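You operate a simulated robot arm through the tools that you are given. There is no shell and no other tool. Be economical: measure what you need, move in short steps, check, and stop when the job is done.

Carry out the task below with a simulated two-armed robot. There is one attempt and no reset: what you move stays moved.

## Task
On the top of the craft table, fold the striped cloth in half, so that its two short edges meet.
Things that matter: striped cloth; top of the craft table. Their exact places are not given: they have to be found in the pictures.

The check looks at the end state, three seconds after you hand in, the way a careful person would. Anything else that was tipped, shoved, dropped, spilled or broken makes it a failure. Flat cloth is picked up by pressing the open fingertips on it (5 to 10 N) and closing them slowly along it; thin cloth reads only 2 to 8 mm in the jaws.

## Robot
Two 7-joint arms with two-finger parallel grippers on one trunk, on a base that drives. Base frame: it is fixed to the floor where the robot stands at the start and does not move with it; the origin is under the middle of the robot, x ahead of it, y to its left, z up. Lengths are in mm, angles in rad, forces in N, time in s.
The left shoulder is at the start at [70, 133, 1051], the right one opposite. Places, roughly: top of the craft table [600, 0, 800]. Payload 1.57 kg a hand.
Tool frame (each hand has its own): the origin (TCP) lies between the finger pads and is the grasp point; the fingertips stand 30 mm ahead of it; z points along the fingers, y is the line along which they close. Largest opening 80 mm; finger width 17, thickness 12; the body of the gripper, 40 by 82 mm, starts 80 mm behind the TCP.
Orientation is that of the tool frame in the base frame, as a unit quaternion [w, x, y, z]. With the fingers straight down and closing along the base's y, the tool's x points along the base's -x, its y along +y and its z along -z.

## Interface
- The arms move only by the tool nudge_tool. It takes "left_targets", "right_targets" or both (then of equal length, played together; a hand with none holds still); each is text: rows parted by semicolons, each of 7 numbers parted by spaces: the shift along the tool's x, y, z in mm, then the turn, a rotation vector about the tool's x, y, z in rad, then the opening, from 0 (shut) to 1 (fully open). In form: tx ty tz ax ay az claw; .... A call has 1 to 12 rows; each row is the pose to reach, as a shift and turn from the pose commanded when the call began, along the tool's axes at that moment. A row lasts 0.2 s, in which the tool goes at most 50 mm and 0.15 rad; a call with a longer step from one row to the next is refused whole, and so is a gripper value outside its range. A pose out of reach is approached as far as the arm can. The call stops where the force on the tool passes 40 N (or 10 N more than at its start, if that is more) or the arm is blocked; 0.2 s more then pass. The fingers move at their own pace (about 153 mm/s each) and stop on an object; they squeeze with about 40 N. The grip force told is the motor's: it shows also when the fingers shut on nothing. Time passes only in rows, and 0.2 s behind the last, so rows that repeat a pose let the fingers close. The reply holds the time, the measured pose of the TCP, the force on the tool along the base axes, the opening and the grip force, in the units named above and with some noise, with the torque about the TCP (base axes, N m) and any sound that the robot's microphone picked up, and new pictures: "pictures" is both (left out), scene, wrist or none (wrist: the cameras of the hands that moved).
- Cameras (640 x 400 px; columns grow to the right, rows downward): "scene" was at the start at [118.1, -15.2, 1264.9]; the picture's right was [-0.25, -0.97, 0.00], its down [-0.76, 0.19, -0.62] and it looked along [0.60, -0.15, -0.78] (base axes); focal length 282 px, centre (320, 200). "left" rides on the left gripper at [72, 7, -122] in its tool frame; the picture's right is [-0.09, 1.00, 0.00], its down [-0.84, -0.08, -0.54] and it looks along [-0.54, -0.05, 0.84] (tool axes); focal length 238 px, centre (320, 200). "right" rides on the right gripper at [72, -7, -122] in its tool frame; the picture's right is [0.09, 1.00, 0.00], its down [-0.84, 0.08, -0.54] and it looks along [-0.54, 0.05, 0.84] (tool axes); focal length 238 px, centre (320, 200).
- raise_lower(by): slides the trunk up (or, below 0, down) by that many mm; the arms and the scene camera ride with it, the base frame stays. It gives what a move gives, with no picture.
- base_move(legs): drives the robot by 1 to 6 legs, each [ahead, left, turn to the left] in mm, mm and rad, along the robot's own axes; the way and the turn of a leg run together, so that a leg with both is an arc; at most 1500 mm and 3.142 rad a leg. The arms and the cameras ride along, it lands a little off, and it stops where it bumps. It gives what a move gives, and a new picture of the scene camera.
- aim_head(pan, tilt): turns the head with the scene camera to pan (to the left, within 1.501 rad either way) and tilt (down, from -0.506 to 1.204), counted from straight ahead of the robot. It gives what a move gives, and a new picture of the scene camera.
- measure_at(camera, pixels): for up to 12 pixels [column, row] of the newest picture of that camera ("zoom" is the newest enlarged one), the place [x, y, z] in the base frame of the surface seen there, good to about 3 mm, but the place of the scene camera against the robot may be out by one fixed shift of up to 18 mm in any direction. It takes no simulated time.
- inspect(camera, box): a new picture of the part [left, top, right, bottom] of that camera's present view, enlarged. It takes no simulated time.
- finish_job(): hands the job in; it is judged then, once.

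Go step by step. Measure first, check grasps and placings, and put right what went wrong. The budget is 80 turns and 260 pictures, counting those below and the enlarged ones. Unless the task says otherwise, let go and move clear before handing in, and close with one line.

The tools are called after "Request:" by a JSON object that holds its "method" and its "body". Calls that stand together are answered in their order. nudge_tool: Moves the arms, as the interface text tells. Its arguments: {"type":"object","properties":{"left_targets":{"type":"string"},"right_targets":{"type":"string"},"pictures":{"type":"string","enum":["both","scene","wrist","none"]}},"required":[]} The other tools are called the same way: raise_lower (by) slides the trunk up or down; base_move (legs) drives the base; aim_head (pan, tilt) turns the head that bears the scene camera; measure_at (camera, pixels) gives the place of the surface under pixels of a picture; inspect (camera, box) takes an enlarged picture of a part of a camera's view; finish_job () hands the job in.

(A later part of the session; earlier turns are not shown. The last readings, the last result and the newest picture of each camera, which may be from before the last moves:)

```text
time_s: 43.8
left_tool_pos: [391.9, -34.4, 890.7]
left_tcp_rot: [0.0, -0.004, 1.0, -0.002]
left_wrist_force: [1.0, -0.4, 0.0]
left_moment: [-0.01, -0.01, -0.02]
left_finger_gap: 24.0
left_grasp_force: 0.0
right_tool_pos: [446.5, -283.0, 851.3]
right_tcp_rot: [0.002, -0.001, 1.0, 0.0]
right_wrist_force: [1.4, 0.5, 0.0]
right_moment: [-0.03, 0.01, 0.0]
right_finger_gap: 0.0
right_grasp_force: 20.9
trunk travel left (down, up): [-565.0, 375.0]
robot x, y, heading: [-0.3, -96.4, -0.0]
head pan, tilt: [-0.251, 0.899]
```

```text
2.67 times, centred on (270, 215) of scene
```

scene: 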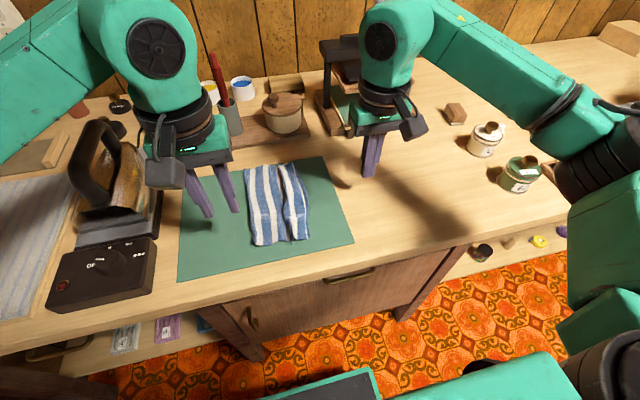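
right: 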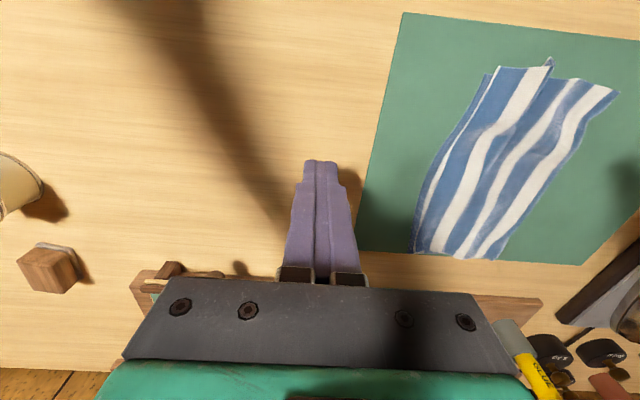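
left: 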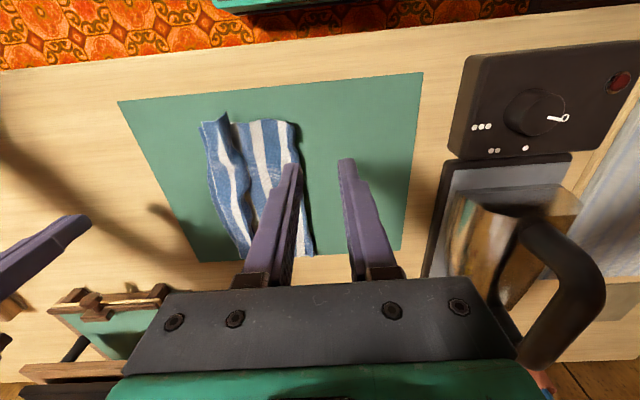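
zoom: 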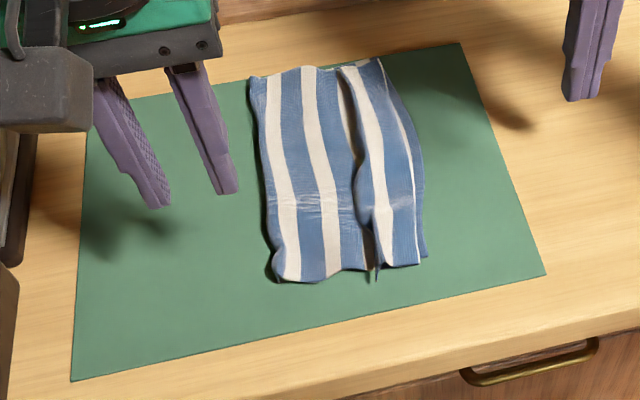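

The cloth still lies folded on the mat with the edges close together. A better fix is to pinch both layers at the edge corners and lift the whole cloth, so it hangs straight by gravity. Then I can lay it down crease first. I'll set the arms in the front/rear arrangement and then drive over the edges.

Request:
{"method": "nudge_tool", "body": {"right_targets": "-45 0 -10 0 0 0 0.3; -90 20 -10 0 0 0 0.3; -105 60 -10 0 0 0 0.35; -105 105 -10 0 0 0 0.35; -105 150 -10 0 0 0 0.35; -105 185 -10 0 0 0 0.35; -105 205 -10 0 0 0 0.35; -105 205 -10 0 0 0 0.35", "left_targets": "0 -10 0 0 0 0 0.35; 0 -25 0 0 0 0 0.35; -5 -40 0 0 0 0 0.35; -8 -44 0 0 0 0 0.35; -8 -44 0 0 0 0 0.35; -8 -44 0 0 0 0 0.35; -8 -44 0 0 0 0 0.35; -8 -44 0 0 0 0 0.35", "pictures": "none"}}

Request:
{"method": "base_move", "body": {"legs": [[0, -90, 0]]}}

Request:
{"method": "nudge_tool", "body": {"left_targets": "0 0 0 0 0 0 0.35", "right_targets": "0 0 0 0 0 0 0.35", "pictures": "wrist"}}

```text
time_s: 45.6
left_tool_pos: [400.7, -81.0, 889.3]
left_tcp_rot: [0.0, -0.003, 1.0, 0.001]
left_wrist_force: [-0.3, 0.1, 0.4]
left_moment: [0.01, 0.01, 0.02]
left_finger_gap: 28.2
left_grasp_force: 0.1
right_tool_pos: [549.4, -79.4, 862.3]
right_tcp_rot: [0.001, -0.002, 1.0, 0.001]
right_wrist_force: [0.2, 0.2, 0.0]
right_moment: [-0.02, 0.02, 0.02]
right_finger_gap: 27.9
right_grasp_force: 0.0
trunk travel left (down, up): [-565.0, 375.0]
robot x, y, heading: [1.5, -97.8, 0.006]
head pan, tilt: [-0.251, 0.899]
```

```text
time_s: 46.7
left_tool_pos: [401.8, -170.5, 888.9]
left_tcp_rot: [0.0, -0.003, 1.0, 0.0]
left_wrist_force: [0.8, -0.9, 0.1]
left_moment: [0.04, -0.01, 0.01]
left_finger_gap: 27.8
left_grasp_force: 0.1
right_tool_pos: [549.6, -170.3, 861.2]
right_tcp_rot: [0.002, -0.002, 1.0, 0.0]
right_wrist_force: [-0.5, -0.4, -0.4]
right_moment: [-0.01, 0.02, 0.03]
right_finger_gap: 27.8
right_grasp_force: 0.0
trunk travel left (down, up): [-565.0, 375.0]
robot x, y, heading: [1.1, -186.9, 0.006]
head pan, tilt: [-0.251, 0.899]
```

scene: 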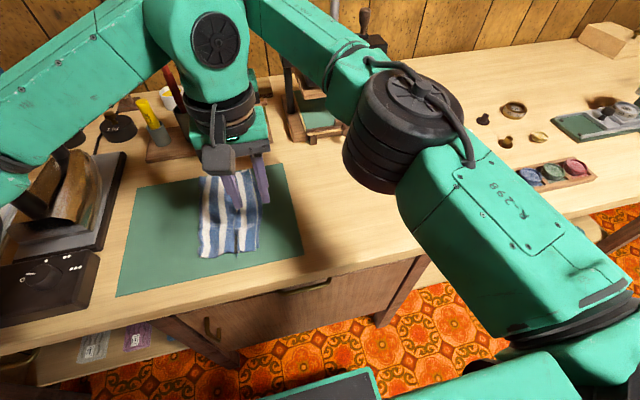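

```text
time_s: 47.1
left_tool_pos: [400.9, -169.0, 889.4]
left_tcp_rot: [0.001, -0.003, 1.0, -0.001]
left_wrist_force: [-0.9, -0.3, 0.2]
left_moment: [-0.01, 0.02, 0.0]
left_finger_gap: 28.1
left_grasp_force: 0.1
right_tool_pos: [549.3, -168.8, 862.7]
right_tcp_rot: [0.001, -0.001, 1.0, 0.001]
right_wrist_force: [-0.2, -0.2, -0.4]
right_moment: [-0.02, -0.01, 0.02]
right_finger_gap: 28.0
right_grasp_force: 0.1
trunk travel left (down, up): [-565.0, 375.0]
robot x, y, heading: [-1.9, -186.3, 0.008]
head pan, tilt: [-0.251, 0.899]
```

right: 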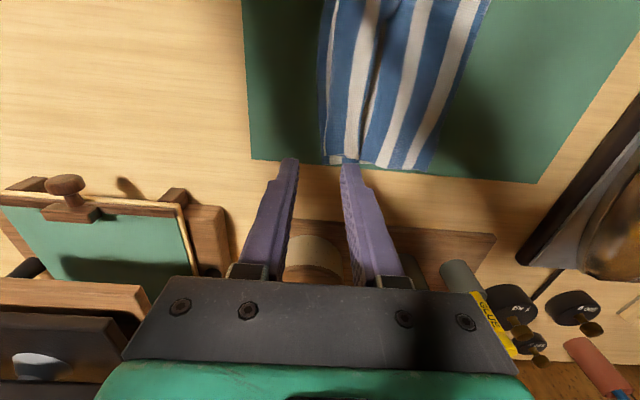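
left: 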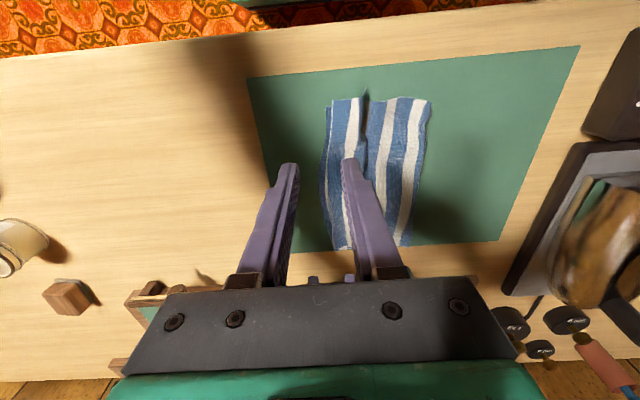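

Request:
{"method": "inspect", "body": {"camera": "left", "box": [300, 80, 440, 260]}}

Request:
{"method": "inspect", "body": {"camera": "right", "box": [300, 60, 440, 180]}}

Request:
{"method": "measure_at", "body": {"camera": "left", "pixels": [[328, 104], [325, 135], [322, 170], [330, 230], [334, 248], [356, 102], [363, 150], [428, 102], [250, 80]]}}

Request:
{"method": "measure_at", "body": {"camera": "right", "pixels": [[329, 160], [323, 110], [322, 50], [365, 110], [358, 155], [428, 168]]}}

```text
2.22 times, centred on (370, 170) of left
```

zoom: 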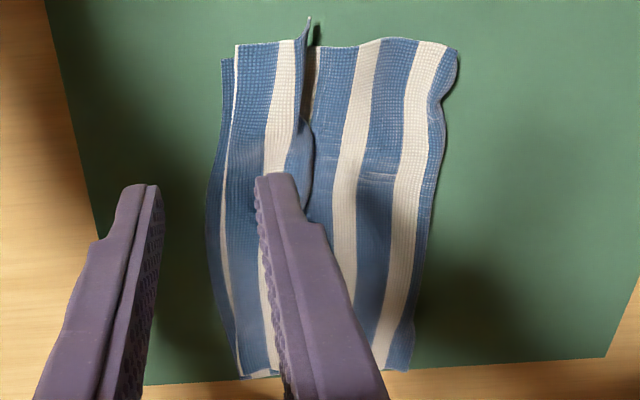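

```text
3.33 times, centred on (370, 120) of right
```

zoom: 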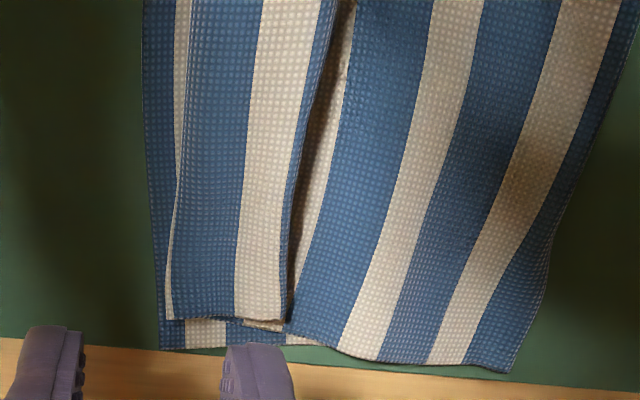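

```text
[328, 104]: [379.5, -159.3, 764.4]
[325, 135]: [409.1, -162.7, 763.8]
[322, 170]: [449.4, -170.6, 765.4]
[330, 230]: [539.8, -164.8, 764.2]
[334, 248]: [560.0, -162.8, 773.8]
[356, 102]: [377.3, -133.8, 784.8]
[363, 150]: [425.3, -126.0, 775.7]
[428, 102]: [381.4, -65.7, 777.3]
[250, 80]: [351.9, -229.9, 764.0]
```

```text
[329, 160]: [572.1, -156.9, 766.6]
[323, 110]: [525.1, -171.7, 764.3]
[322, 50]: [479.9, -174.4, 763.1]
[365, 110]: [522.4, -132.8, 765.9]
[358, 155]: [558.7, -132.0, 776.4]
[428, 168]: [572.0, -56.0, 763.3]
```

The bottom edge is at y≈−162 (front) and −166 (rear), with the top edge 4–6 mm inside it. I'll set a 22 mm gap centred at −156 and −159 and come down.

Request:
{"method": "nudge_tool", "body": {"left_targets": "0 13 40 0 0 0 0.275; 0 13 75 0 0 0 0.275; 0 13 90 0 0 0 0.275; 0 13 94 0 0 0 0.275; 0 13 94 0 0 0 0.275", "right_targets": "0 10 30 0 0 0 0.275; 0 10 50 0 0 0 0.275; 0 10 62 0 0 0 0.275; 0 10 67 0 0 0 0.275; 0 10 67 0 0 0 0.275", "pictures": "wrist"}}

Request:
{"method": "inspect", "body": {"camera": "left", "box": [240, 110, 400, 230]}}

Request:
{"method": "inspect", "body": {"camera": "right", "box": [240, 80, 400, 200]}}

```text
time_s: 48.3
left_tool_pos: [400.3, -156.4, 796.7]
left_tcp_rot: [0.001, -0.003, 1.0, -0.001]
left_wrist_force: [1.6, -0.1, 11.8]
left_moment: [0.18, 0.02, -0.03]
left_finger_gap: 21.5
left_grasp_force: 0.0
right_tool_pos: [548.9, -158.8, 796.5]
right_tcp_rot: [0.003, -0.002, 1.0, 0.0]
right_wrist_force: [0.6, -0.5, 3.1]
right_moment: [0.05, -0.04, -0.04]
right_finger_gap: 22.1
right_grasp_force: 0.2
trunk travel left (down, up): [-565.0, 375.0]
robot x, y, heading: [-1.5, -181.9, 0.005]
head pan, tilt: [-0.251, 0.899]
```

right: 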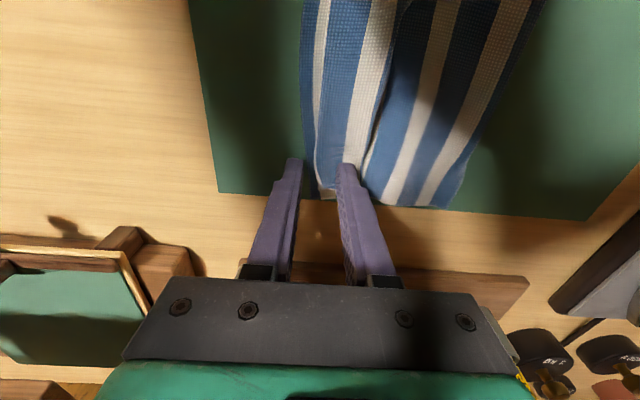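
left: 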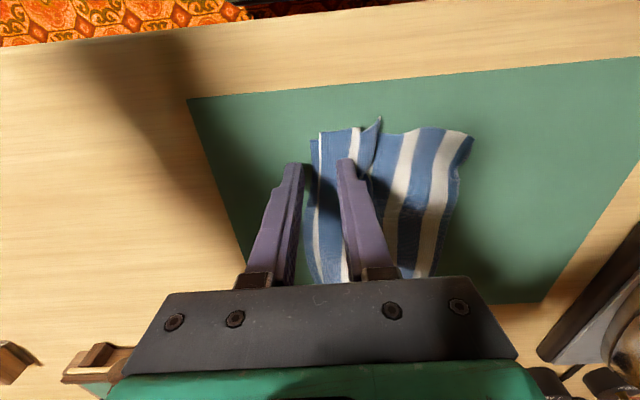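

```text
3.33 times, centred on (320, 170) of left
```

zoom: 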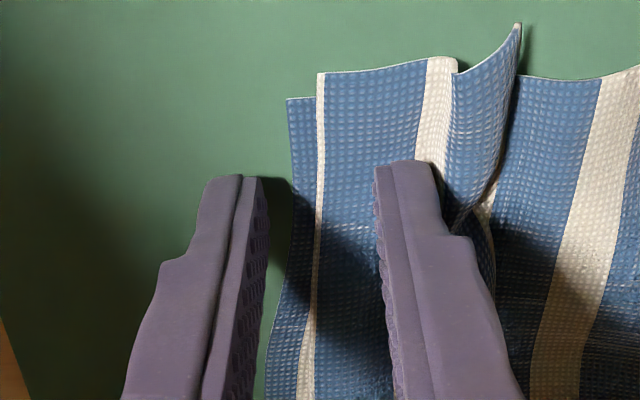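

```text
3.33 times, centred on (320, 140) of right
```

zoom: 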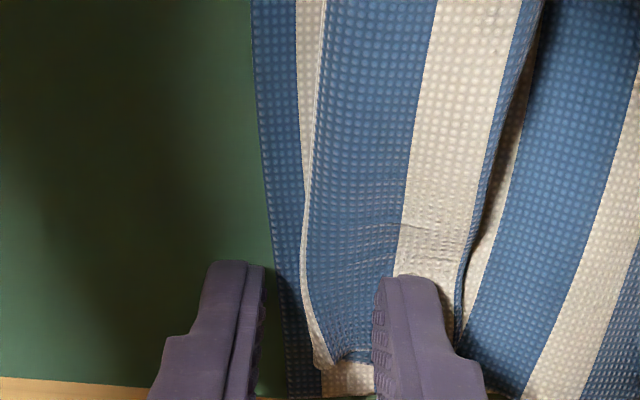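

The inner fingers rest on doubled cloth, so the outer tips hover about 3–4 mm and could miss the lower edge. I'll tilt both hands so the outer tips drop to the mat.

Request:
{"method": "nudge_tool", "body": {"left_targets": "0 -2 -1 -0.07 0 0 0.275; 0 -4 0 -0.13 0 0 0.275; 0 -4 0 -0.13 0 0 0.275", "right_targets": "0 -2 0 -0.07 0 0 0.275; 0 -4 1.5 -0.13 0 0 0.275; 0 -4 1.5 -0.13 0 0 0.275", "pictures": "none"}}

```text
time_s: 49.1
left_tool_pos: [400.1, -160.3, 796.1]
left_tcp_rot: [0.002, -0.003, 0.998, 0.065]
left_wrist_force: [6.1, -1.0, 11.7]
left_moment: [-0.21, -0.14, 0.11]
left_finger_gap: 21.4
left_grasp_force: 0.0
right_tool_pos: [550.2, -162.8, 795.5]
right_tcp_rot: [0.003, -0.003, 0.998, 0.066]
right_wrist_force: [3.0, -2.3, 13.7]
right_moment: [-0.26, -0.05, 0.06]
right_finger_gap: 22.1
right_grasp_force: 0.0
trunk travel left (down, up): [-565.0, 375.0]
robot x, y, heading: [1.6, -189.5, 0.0]
head pan, tilt: [-0.251, 0.899]
```

The moment changed sign, so the outer tips now carry the load (12–14 N). I'll close slowly.

Request:
{"method": "nudge_tool", "body": {"left_targets": "0 0 0 0 0 0 0.24; 0 0 0 0 0 0 0.2; 0 0 0 0 0 0 0.16; 0 0 0 0 0 0 0.12; 0 0 0 0 0 0 0.08; 0 0 0 0 0 0 0.04; 0 0 0 0 0 0 0; 0 0 0 0 0 0 0", "right_targets": "0 0 0 0 0 0 0.24; 0 0 0 0 0 0 0.2; 0 0 0 0 0 0 0.16; 0 0 0 0 0 0 0.12; 0 0 0 0 0 0 0.08; 0 0 0 0 0 0 0.04; 0 0 0 0 0 0 0; 0 0 0 0 0 0 0", "pictures": "wrist"}}

Request:
{"method": "inspect", "body": {"camera": "left", "box": [240, 110, 400, 230]}}

Request:
{"method": "inspect", "body": {"camera": "right", "box": [240, 80, 400, 200]}}

```text
time_s: 50.9
left_tool_pos: [397.7, -160.8, 795.1]
left_tcp_rot: [0.001, -0.003, 0.998, 0.064]
left_wrist_force: [-4.1, -6.4, 12.1]
left_moment: [-0.1, 0.12, 0.0]
left_finger_gap: 4.4
left_grasp_force: 25.1
right_tool_pos: [547.3, -162.6, 795.2]
right_tcp_rot: [0.004, -0.002, 0.998, 0.067]
right_wrist_force: [-0.9, 4.0, 8.7]
right_moment: [0.18, 0.09, 0.02]
right_finger_gap: 2.3
right_grasp_force: 24.1
trunk travel left (down, up): [-565.0, 375.0]
robot x, y, heading: [0.5, -187.3, 0.005]
head pan, tilt: [-0.251, 0.899]
```

right: 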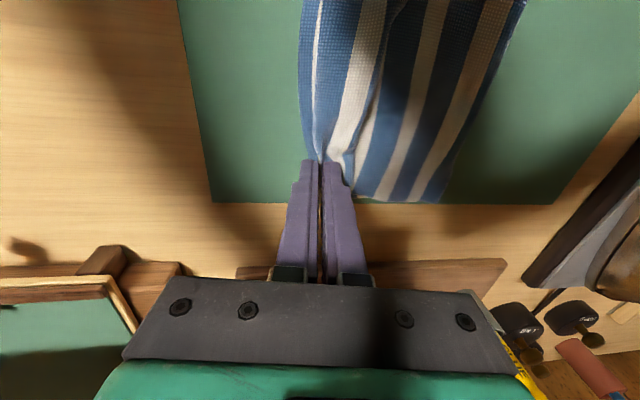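
left: 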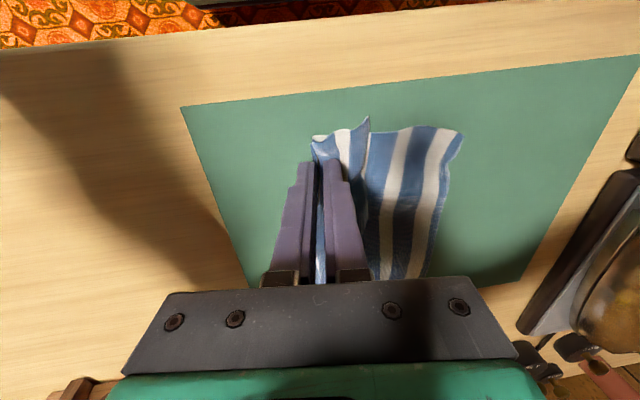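

```text
3.33 times, centred on (320, 170) of left
```

zoom: 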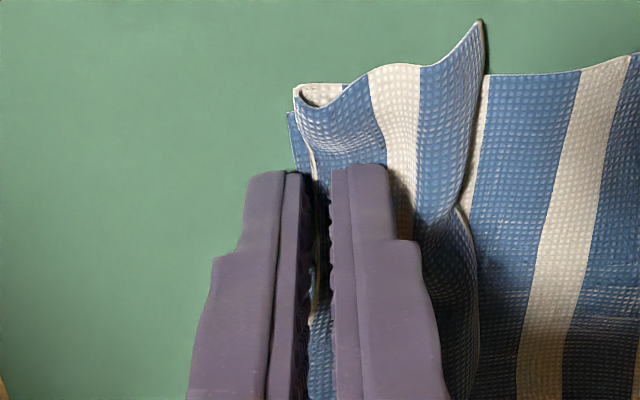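

```text
3.33 times, centred on (320, 140) of right
```

zoom: 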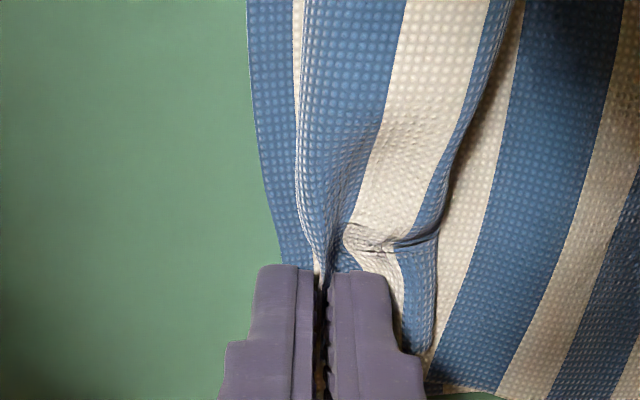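

The left jaw reads 4.4 mm (probably both layers), but the right reads 2.3 mm and may hold only the top. I'll do a small lift to see.

Request:
{"method": "nudge_tool", "body": {"left_targets": "0 0 -12 0 0 0 0; 0 0 -25 0 0 0 0; 0 0 -25 0 0 0 0", "right_targets": "0 0 -12 0 0 0 0; 0 0 -25 0 0 0 0; 0 0 -25 0 0 0 0", "pictures": "wrist"}}

Request:
{"method": "inspect", "body": {"camera": "left", "box": [200, 80, 480, 290]}}

Request:
{"method": "inspect", "body": {"camera": "right", "box": [200, 0, 520, 220]}}

```text
time_s: 51.7
left_tool_pos: [401.3, -163.8, 819.6]
left_tcp_rot: [0.0, -0.003, 0.998, 0.065]
left_wrist_force: [-0.1, 0.4, -0.6]
left_moment: [-0.02, 0.01, 0.01]
left_finger_gap: 1.9
left_grasp_force: 23.5
right_tool_pos: [551.3, -166.4, 817.0]
right_tcp_rot: [0.001, -0.003, 0.998, 0.065]
right_wrist_force: [-0.3, -0.1, -0.1]
right_moment: [-0.06, 0.0, 0.02]
right_finger_gap: 2.2
right_grasp_force: 23.4
trunk travel left (down, up): [-565.0, 375.0]
robot x, y, heading: [-2.9, -187.9, 0.007]
head pan, tilt: [-0.251, 0.899]
```

right: 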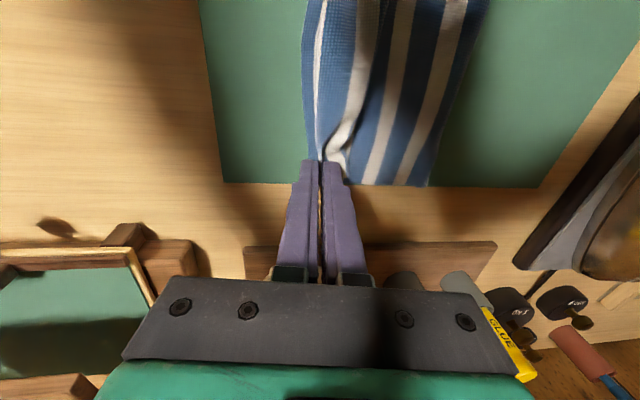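
left: 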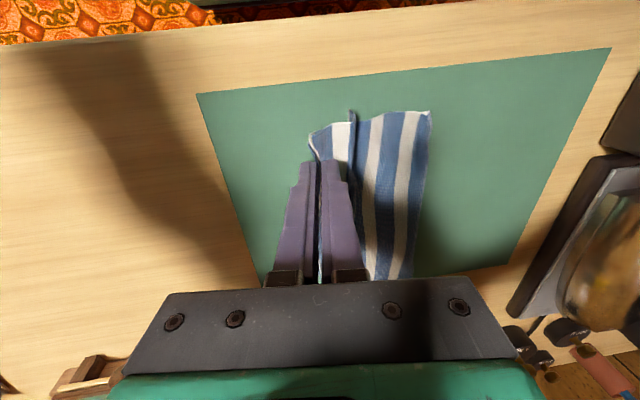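

```text
1.90 times, centred on (340, 185) of left
```

zoom: 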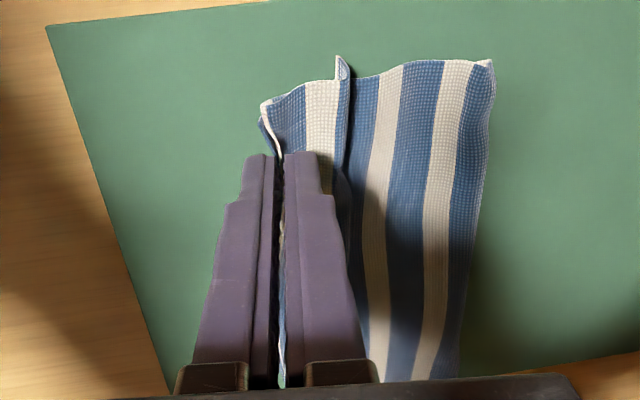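

```text
1.82 times, centred on (360, 110) of right
```

zoom: 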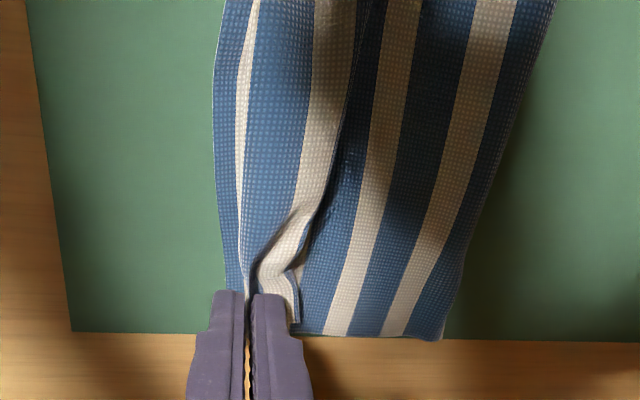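

Both layers appear to converge into both grips. I'll keep lifting straight up to see whether the whole cloth comes.

Request:
{"method": "nudge_tool", "body": {"left_targets": "0 0 -25 0 0 0 0; 0 0 -50 0 0 0 0; 0 0 -70 0 0 0 0; 0 0 -70 0 0 0 0", "right_targets": "0 0 -25 0 0 0 0; 0 0 -50 0 0 0 0; 0 0 -70 0 0 0 0; 0 0 -70 0 0 0 0"}}

Request:
{"method": "inspect", "body": {"camera": "left", "box": [200, 80, 480, 290]}}

Request:
{"method": "inspect", "body": {"camera": "scene", "box": [110, 130, 320, 300]}}

```text
time_s: 52.7
left_tool_pos: [403.1, -173.6, 889.7]
left_tcp_rot: [-0.001, -0.003, 0.998, 0.064]
left_wrist_force: [0.1, -0.1, 0.2]
left_moment: [-0.03, 0.02, 0.0]
left_finger_gap: 1.7
left_grasp_force: 23.4
right_tool_pos: [549.5, -175.4, 888.3]
right_tcp_rot: [0.0, -0.002, 0.998, 0.065]
right_wrist_force: [0.1, 0.1, 0.1]
right_moment: [0.01, 0.01, 0.02]
right_finger_gap: 2.1
right_grasp_force: 24.2
trunk travel left (down, up): [-565.0, 375.0]
robot x, y, heading: [0.1, -183.0, 0.0]
head pan, tilt: [-0.251, 0.899]
```

scene: 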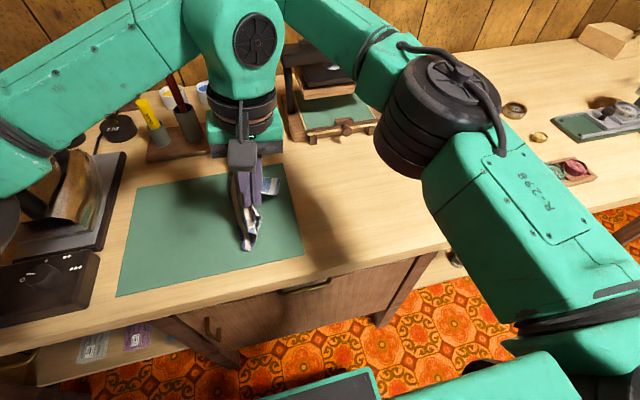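
right: 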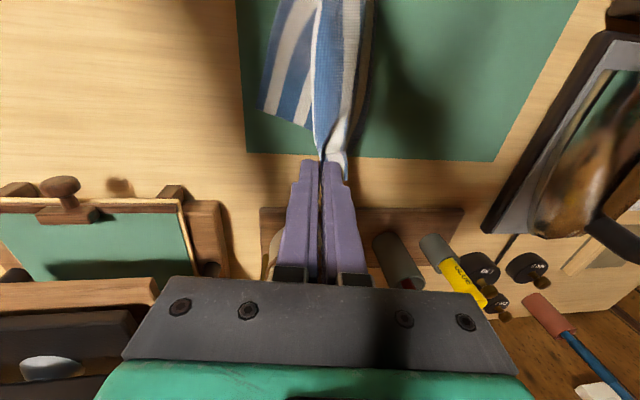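
left: 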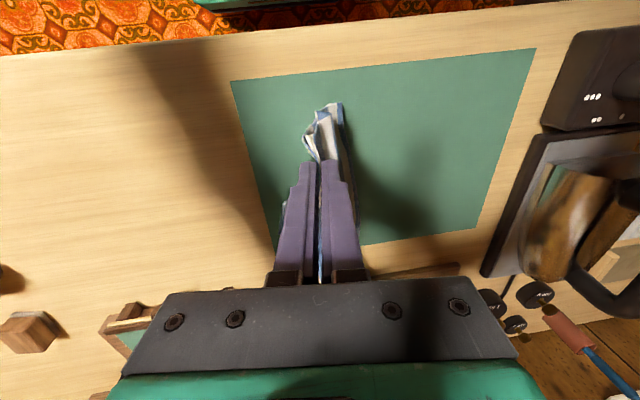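

```text
1.90 times, centred on (340, 185) of left
```

zoom: 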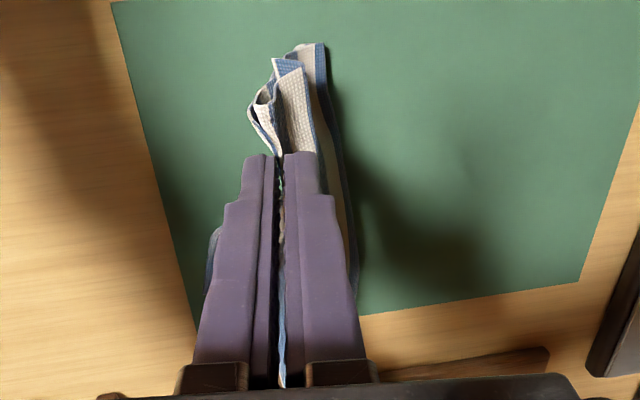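

```text
2.35 times, centred on (215, 215) of scene
```

zoom: 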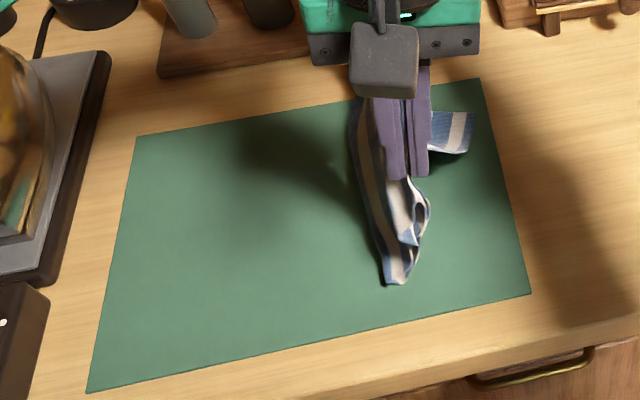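

The rear lower layer fell free (its flap shows at right), while the front grip holds both layers. I'll lower again and release only the left hand, keeping the right on the top rear corner. Then I'll re-pinch the front top corner on its own.

Request:
{"method": "nudge_tool", "body": {"left_targets": "0 8 20 0.05 0 0 0; 0 16 45 0.1 0 0 0; 0 24 70 0.13 0 0 0; 0 28 82 0.13 0 0 0; 0 28 82 0.13 0 0 0.1; 0 28 82 0.13 0 0 0.25; 0 28 82 0.13 0 0 0.4; 0 28 65 0.13 0 0 0.4; 0 28 30 0.13 0 0 0.4; 0 28 0 0.13 0 0 0.4; 0 28 0 0.13 0 0 0.4", "right_targets": "0 8 20 0.05 0 0 0; 0 16 35 0.1 0 0 0; 0 24 50 0.13 0 0 0; 0 28 60 0.13 0 0 0; 0 28 60 0.13 0 0 0; 0 28 60 0.13 0 0 0; 0 28 60 0.13 0 0 0; 0 28 60 0.13 0 0 0; 0 28 60 0.13 0 0 0; 0 28 60 0.13 0 0 0; 0 28 60 0.13 0 0 0"}}

Request:
{"method": "inspect", "body": {"camera": "left", "box": [200, 60, 480, 290]}}

Request:
{"method": "inspect", "body": {"camera": "right", "box": [160, 0, 480, 240]}}

```text
time_s: 55.1
left_tool_pos: [402.5, -143.4, 893.4]
left_tcp_rot: [0.0, -0.003, 1.0, -0.001]
left_wrist_force: [-0.8, -0.2, 0.0]
left_moment: [-0.01, 0.01, -0.03]
left_finger_gap: 32.2
left_grasp_force: 0.1
right_tool_pos: [550.1, -139.4, 831.2]
right_tcp_rot: [0.003, -0.002, 1.0, 0.001]
right_wrist_force: [0.4, -0.3, 0.0]
right_moment: [0.03, 0.01, 0.01]
right_finger_gap: 2.4
right_grasp_force: 24.0
trunk travel left (down, up): [-565.0, 375.0]
robot x, y, heading: [1.3, -185.8, -0.002]
head pan, tilt: [-0.251, 0.899]
```

scene: 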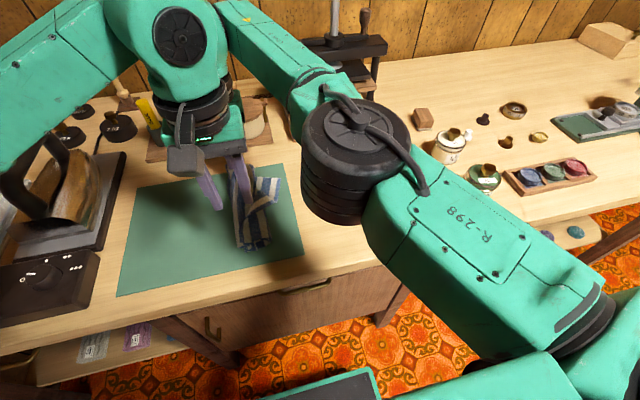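
right: 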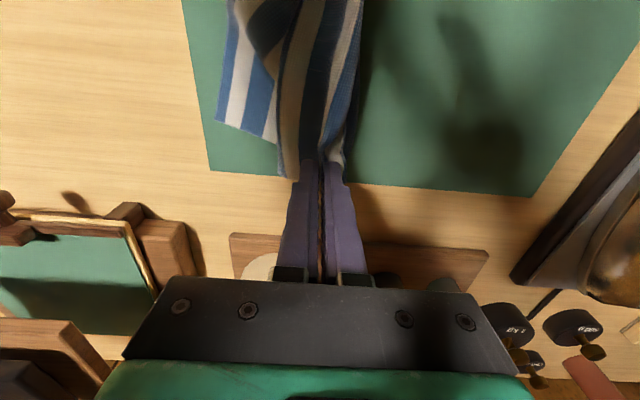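
left: 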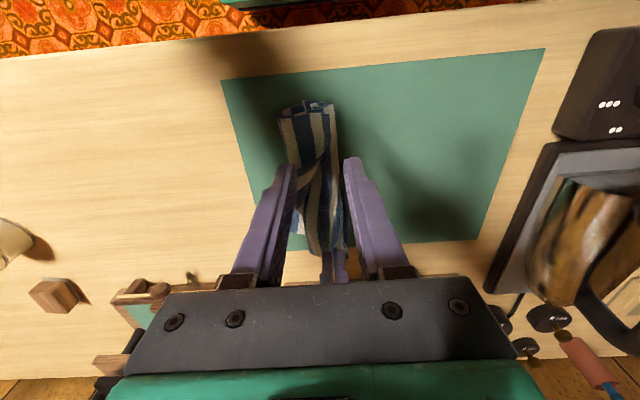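

```text
1.74 times, centred on (340, 175) of left
```

zoom: 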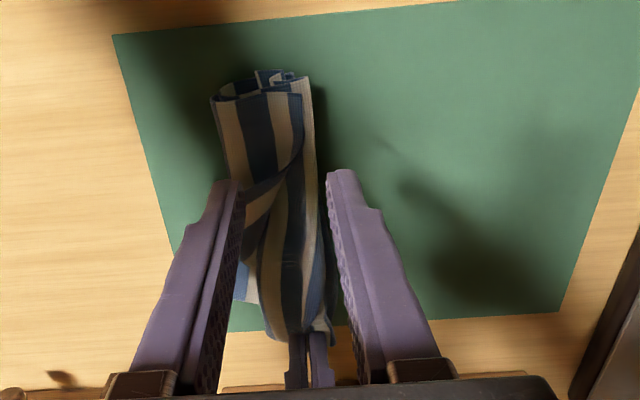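

```text
1.67 times, centred on (320, 120) of right
```

zoom: 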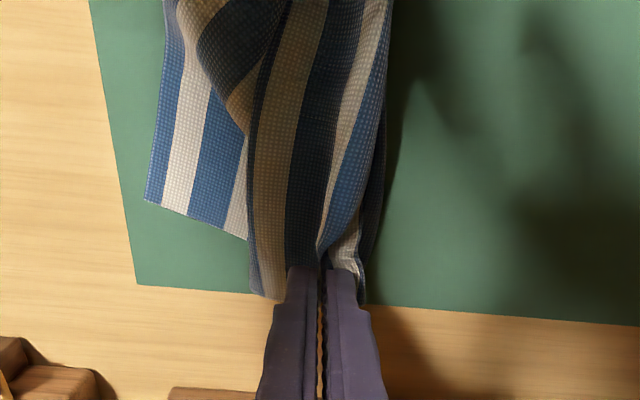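

The front half has curled up. I'll carry the rear top corner left with the base to unfold the cloth.

Request:
{"method": "nudge_tool", "body": {"right_targets": "0 0 -20 0 0 0 0; 0 0 -40 0 0 0 0", "pictures": "none"}}

Request:
{"method": "base_move", "body": {"legs": [[0, 90, 0], [0, 70, 0]]}}

Request:
{"method": "inspect", "body": {"camera": "left", "box": [0, 0, 640, 400]}}

Request:
{"method": "inspect", "body": {"camera": "right", "box": [0, 0, 640, 400]}}

```text
time_s: 55.7
left_tool_pos: [400.6, -145.4, 895.1]
left_tcp_rot: [0.0, -0.002, 1.0, 0.0]
left_wrist_force: [-10.6, -0.3, 6.7]
left_moment: [0.1, -1.43, -0.03]
left_finger_gap: 32.0
left_grasp_force: 0.0
right_tool_pos: [539.8, -144.8, 866.4]
right_tcp_rot: [0.002, 0.0, 1.0, 0.0]
right_wrist_force: [10.5, 1.4, -6.7]
right_moment: [-0.05, 0.86, -0.1]
right_finger_gap: 2.4
right_grasp_force: 24.0
right hand out of reach, approached as far as the arm can: row 1, 2
trunk travel left (down, up): [-565.0, 375.0]
robot x, y, heading: [3.6, -186.3, 0.008]
head pan, tilt: [-0.251, 0.899]
```

```text
time_s: 57.5
left_tool_pos: [400.5, 12.8, 893.9]
left_tcp_rot: [-0.001, 0.0, 1.0, -0.002]
left_wrist_force: [-1.6, 1.0, -0.3]
left_moment: [-0.07, -0.14, 0.0]
left_finger_gap: 32.1
left_grasp_force: 0.0
right_tool_pos: [539.4, 10.4, 867.3]
right_tcp_rot: [0.002, 0.0, 1.0, -0.001]
right_wrist_force: [1.0, -0.9, 1.0]
right_moment: [0.04, 0.25, 0.04]
right_finger_gap: 2.0
right_grasp_force: 23.8
trunk travel left (down, up): [-565.0, 375.0]
robot x, y, heading: [-0.6, -33.0, -0.002]
head pan, tilt: [-0.251, 0.899]
stopped in leg 2: the force on the tool passed its limit (the readings are from after the stop); the commanded pose is now the measured one
```

scene: 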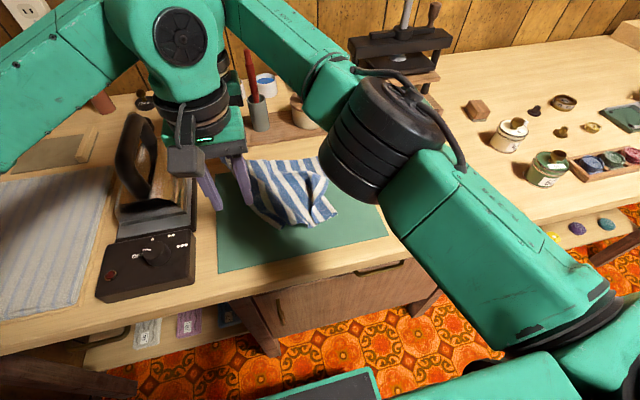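

```text
1.00 times, centred on (320, 200) of left
```

zoom: 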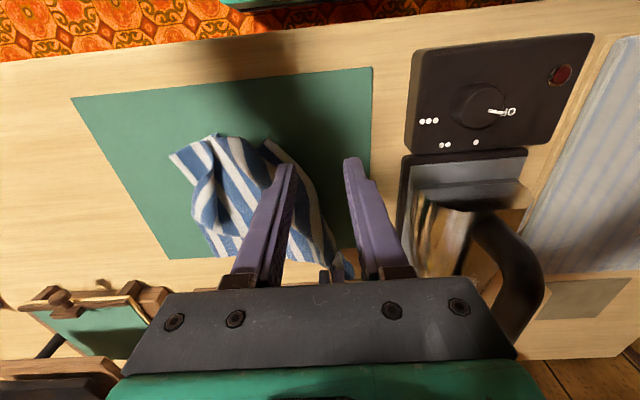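

```text
1.00 times, centred on (320, 200) of right
```

zoom: 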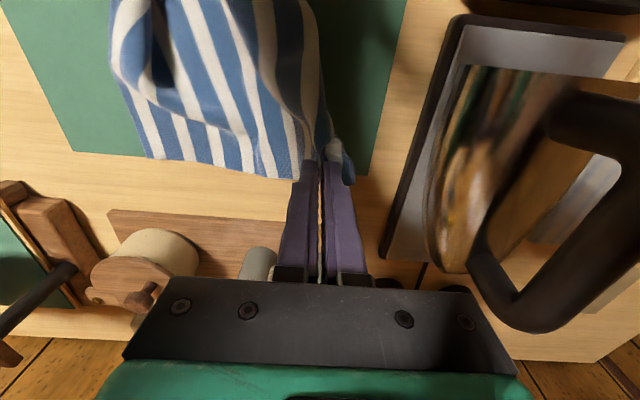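

The hands touched each other lightly (about 10 N) because the right hand came inward at height. I'll back the left hand off toward the robot and look at the cloth.

Request:
{"method": "nudge_tool", "body": {"left_targets": "15 0 0 0 0 0 0.4; 30 0 -20 0 0 0 0.4; 40 20 -40 0 0 0 0.4; 40 40 -60 0 0 0 0.4; 40 40 -60 0 0 0 0.4", "right_targets": "0 0 0 0 0 0 0; -4 0 10 0 0 0 0; -8 0 20 0 0 0 0; -12 0 30 0 0 0 0; -12 0 30 0 0 0 0", "pictures": "both"}}

Request:
{"method": "inspect", "body": {"camera": "scene", "box": [200, 130, 400, 280]}}

```text
time_s: 58.7
left_tool_pos: [361.0, 47.7, 955.0]
left_tcp_rot: [-0.001, -0.001, 1.0, 0.0]
left_wrist_force: [-0.4, -0.3, 0.1]
left_moment: [0.04, 0.02, 0.0]
left_finger_gap: 31.9
left_grasp_force: 0.0
right_tool_pos: [548.0, 11.4, 844.6]
right_tcp_rot: [0.005, -0.004, 1.0, 0.001]
right_wrist_force: [0.6, 0.5, -0.4]
right_moment: [0.02, -0.01, 0.03]
right_finger_gap: 2.3
right_grasp_force: 23.1
right hand out of reach, approached as far as the arm can: row 4
trunk travel left (down, up): [-565.0, 375.0]
robot x, y, heading: [0.5, -32.9, 0.003]
head pan, tilt: [-0.251, 0.899]
```

scene: 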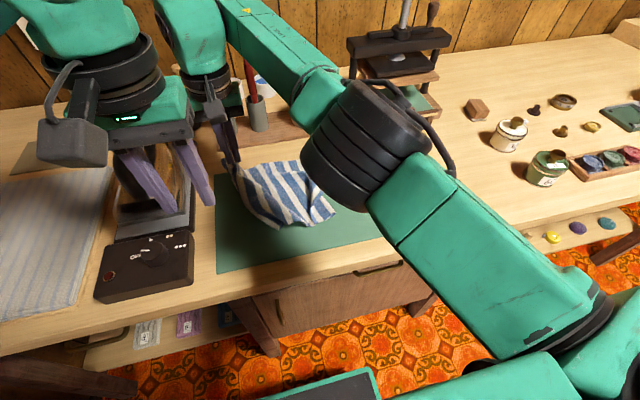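
right: 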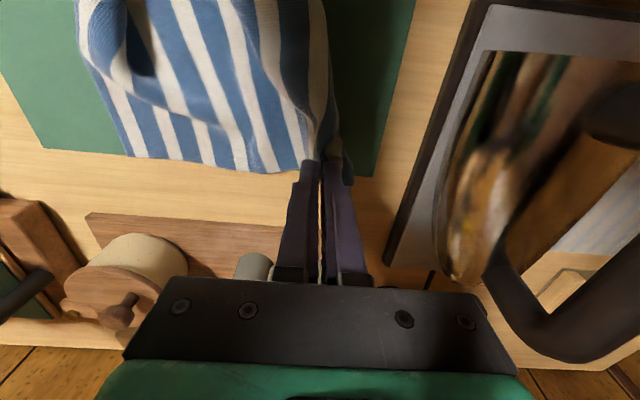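
left: 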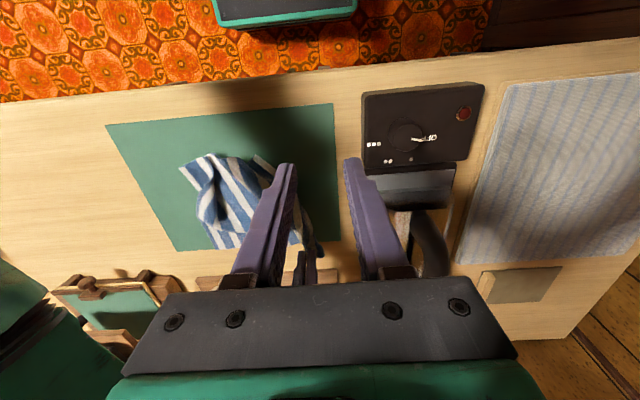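

```text
2.67 times, centred on (300, 205) of scene
```

zoom: 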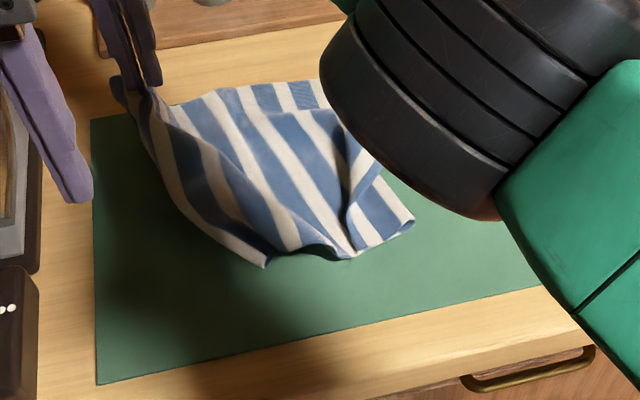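

The rear side has unfolded. The front-left corner of the cloth is at scene pixel ≈(279,228) and the front-right corner at ≈(335,212). I'll measure them.

Request:
{"method": "measure_at", "body": {"camera": "scene", "pixels": [[278, 226], [270, 222], [255, 212], [240, 200], [312, 226], [334, 213], [300, 222], [311, 200], [216, 272], [246, 170]]}}

Request:
{"method": "measure_at", "body": {"camera": "left", "pixels": [[258, 157], [262, 170], [183, 168], [210, 160], [235, 160], [220, 245], [333, 105]]}}

Request:
{"method": "inspect", "body": {"camera": "left", "box": [150, 110, 350, 270]}}

```text
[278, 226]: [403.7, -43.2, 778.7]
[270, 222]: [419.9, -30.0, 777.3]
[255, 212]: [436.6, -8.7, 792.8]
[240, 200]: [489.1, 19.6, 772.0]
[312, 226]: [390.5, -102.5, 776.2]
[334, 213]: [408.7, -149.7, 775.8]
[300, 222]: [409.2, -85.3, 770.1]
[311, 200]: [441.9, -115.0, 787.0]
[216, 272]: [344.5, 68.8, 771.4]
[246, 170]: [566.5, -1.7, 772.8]
```

```text
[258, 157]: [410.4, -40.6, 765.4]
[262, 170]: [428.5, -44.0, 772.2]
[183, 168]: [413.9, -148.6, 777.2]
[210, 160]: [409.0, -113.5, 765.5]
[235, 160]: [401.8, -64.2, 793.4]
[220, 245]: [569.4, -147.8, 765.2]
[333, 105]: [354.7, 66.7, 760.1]
```

```text
2.50 times, centred on (250, 190) of left
```

zoom: 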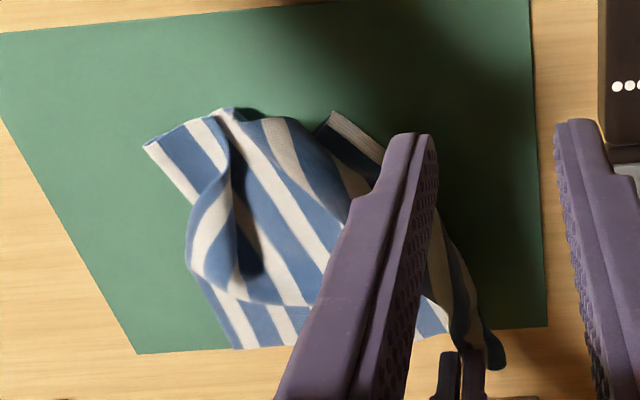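

The rear corner can be set down now. I'll lower the right hand, release, and retreat to the right. Then the left hand can pick the front-left corner without crowding.

Request:
{"method": "nudge_tool", "body": {"right_targets": "0 0 20 0 0 0 0; 0 0 40 0 0 0 0; 0 0 48 0 0 0 0; 0 0 48 0 0 0 0.1; 0 0 48 0 0 0 0.25; 0 0 48 0 0 0 0.4; 0 0 30 0 0 0 0.4; 0 -10 0 0 0 0 0.4; 0 -50 -30 0 0 0 0.4; 0 -95 -30 0 0 0 0.4; 0 -140 -30 0 0 0 0.4; 0 -185 -30 0 0 0 0.4", "pictures": "both"}}

Request:
{"method": "inspect", "body": {"camera": "scene", "box": [200, 130, 400, 280]}}

```text
time_s: 59.8
left_tool_pos: [357.7, 47.3, 954.8]
left_tcp_rot: [0.001, 0.0, 1.0, 0.0]
left_wrist_force: [0.3, 1.1, -0.3]
left_moment: [-0.03, 0.01, -0.01]
left_finger_gap: 32.1
left_grasp_force: 0.1
right_tool_pos: [552.7, 7.6, 795.9]
right_tcp_rot: [0.008, 0.002, 1.0, 0.002]
right_wrist_force: [-4.2, -5.0, 15.6]
right_moment: [-0.02, 0.06, 0.02]
right_finger_gap: 16.0
right_grasp_force: 0.1
trunk travel left (down, up): [-565.0, 375.0]
robot x, y, heading: [-0.7, -32.1, 0.0]
head pan, tilt: [-0.251, 0.899]
stopped in row 5 (right hand): the force on the tool passed its limit (the readings are from after the stop); the commanded pose is now the measured one
```

scene: 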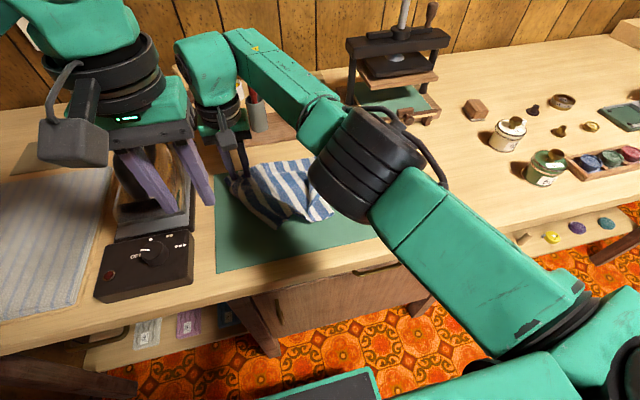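
right: 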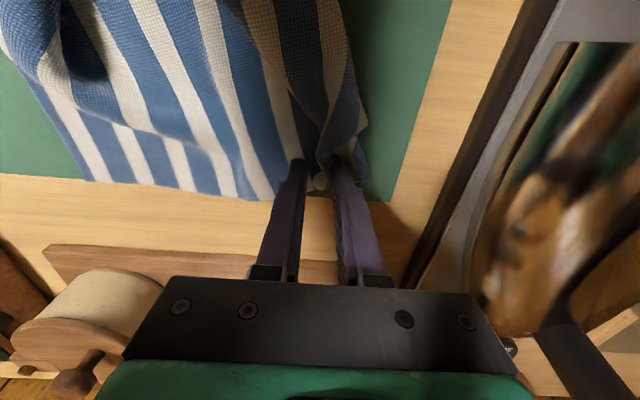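

```text
2.67 times, centred on (300, 205) of scene
```

zoom: 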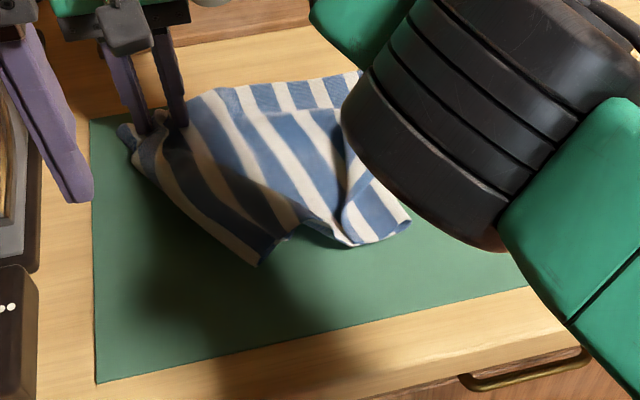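

The press tripped the force limit while opening (gap 16 mm). I'll lift slightly, finish opening, and retreat.

Request:
{"method": "nudge_tool", "body": {"right_targets": "0 0 -2 0 0 0 0.25; 0 0 -3 0 0 0 0.4; 0 0 -3 0 0 0 0.4; 0 0 -25 0 0 0 0.4; 0 -5 -60 0 0 0 0.4; 0 -50 -75 0 0 0 0.4; 0 -95 -75 0 0 0 0.4; 0 -140 -75 0 0 0 0.4; 0 -185 -75 0 0 0 0.4; 0 -230 -75 0 0 0 0.4; 0 -230 -75 0 0 0 0.4", "pictures": "both"}}

Request:
{"method": "inspect", "body": {"camera": "scene", "box": [200, 130, 400, 280]}}

```text
time_s: 62.2
left_tool_pos: [360.7, 48.4, 954.8]
left_tcp_rot: [0.0, 0.0, 1.0, -0.002]
left_wrist_force: [0.0, -0.9, 0.3]
left_moment: [0.01, -0.01, 0.02]
left_finger_gap: 32.2
left_grasp_force: 0.0
right_tool_pos: [553.7, -222.7, 868.9]
right_tcp_rot: [0.006, 0.001, 1.0, 0.0]
right_wrist_force: [0.5, -0.4, -0.4]
right_moment: [-0.02, 0.01, 0.03]
right_finger_gap: 32.0
right_grasp_force: 0.0
trunk travel left (down, up): [-565.0, 375.0]
robot x, y, heading: [2.5, -34.4, 0.004]
head pan, tilt: [-0.251, 0.899]
```

scene: 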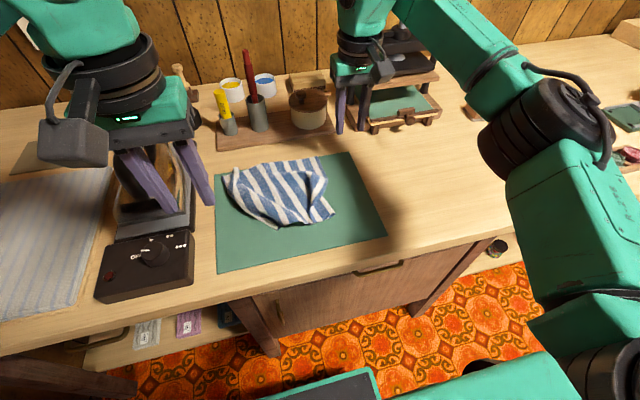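
right: 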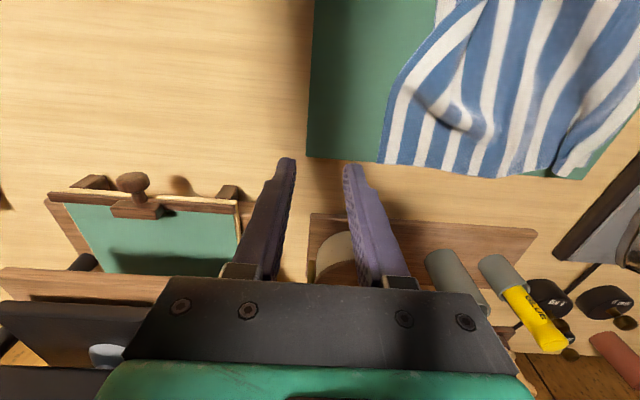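

```text
2.67 times, centred on (300, 205) of scene
```

zoom: 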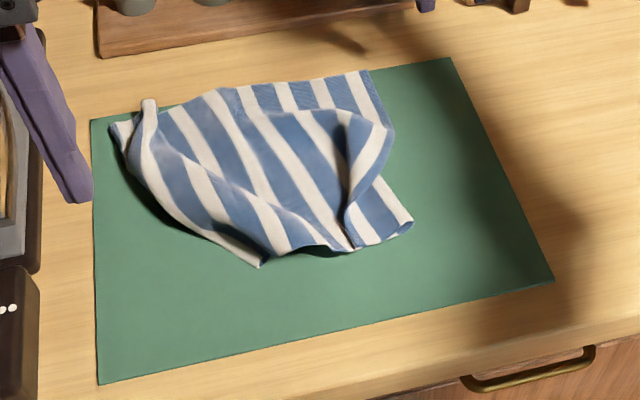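

The cloth is mostly unfolded now. I'll stretch it by its right corners next: rear-right at right-camera (383,160) and front-right at scene (335,213). Measuring both.

Request:
{"method": "measure_at", "body": {"camera": "right", "pixels": [[384, 158], [388, 110], [415, 165], [405, 75], [440, 15], [400, 130]]}}

Request:
{"method": "measure_at", "body": {"camera": "left", "pixels": [[183, 168], [190, 178], [195, 165]]}}

Request:
{"method": "measure_at", "body": {"camera": "scene", "pixels": [[333, 213], [330, 208], [327, 200], [325, 178], [317, 158], [313, 220], [278, 227], [224, 178], [236, 170]]}}

Request:
{"method": "inspect", "body": {"camera": "scene", "box": [280, 150, 350, 235]}}

```text
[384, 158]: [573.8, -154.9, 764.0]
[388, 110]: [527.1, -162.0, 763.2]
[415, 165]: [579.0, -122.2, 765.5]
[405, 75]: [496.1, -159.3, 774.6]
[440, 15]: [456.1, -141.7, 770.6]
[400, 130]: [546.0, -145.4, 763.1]
```

```text
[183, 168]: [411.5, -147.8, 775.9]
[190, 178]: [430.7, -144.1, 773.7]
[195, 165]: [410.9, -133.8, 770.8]
```

```text
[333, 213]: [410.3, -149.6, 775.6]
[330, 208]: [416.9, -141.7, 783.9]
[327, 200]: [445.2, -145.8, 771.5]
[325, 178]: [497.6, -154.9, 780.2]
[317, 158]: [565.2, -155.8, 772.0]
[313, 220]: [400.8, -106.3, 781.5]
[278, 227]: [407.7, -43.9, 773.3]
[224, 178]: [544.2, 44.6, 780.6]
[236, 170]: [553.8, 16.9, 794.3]
```

```text
4.71 times, centred on (315, 192) of scene
```

zoom: 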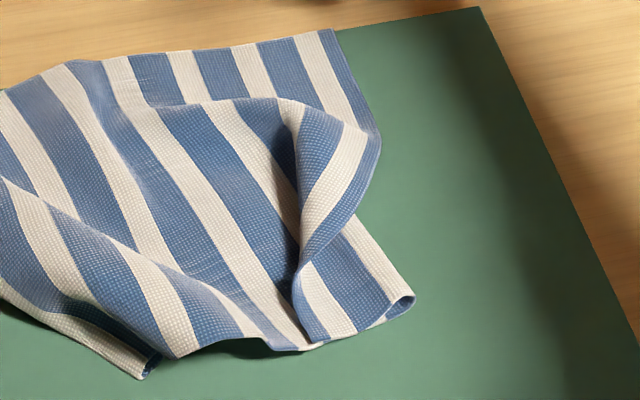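

The right edge curls over near the front: the true front-right corner lies on top at scene ≈(313,222), about (403,−107). I'll bring the left hand above it.

Request:
{"method": "nudge_tool", "body": {"left_targets": "-15 -40 10 0 0 0 0.5; -30 -80 20 0 0 0 0.5; -49 -120 50 0 0 0 0.5; -49 -158 90 0 0 0 0.5; -49 -158 125 0 0 0 0.5; -49 -158 135 0 0 0 0.45; -49 -158 135 0 0 0 0.45", "pictures": "wrist"}}

Request:
{"method": "inspect", "body": {"camera": "left", "box": [200, 60, 480, 270]}}

```text
refused: row 3 steps farther than a row can; nothing moved
```

```text
1.90 times, centred on (340, 165) of left
```

zoom: 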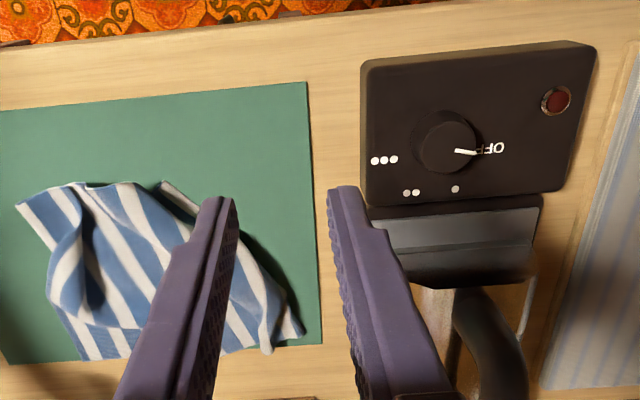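

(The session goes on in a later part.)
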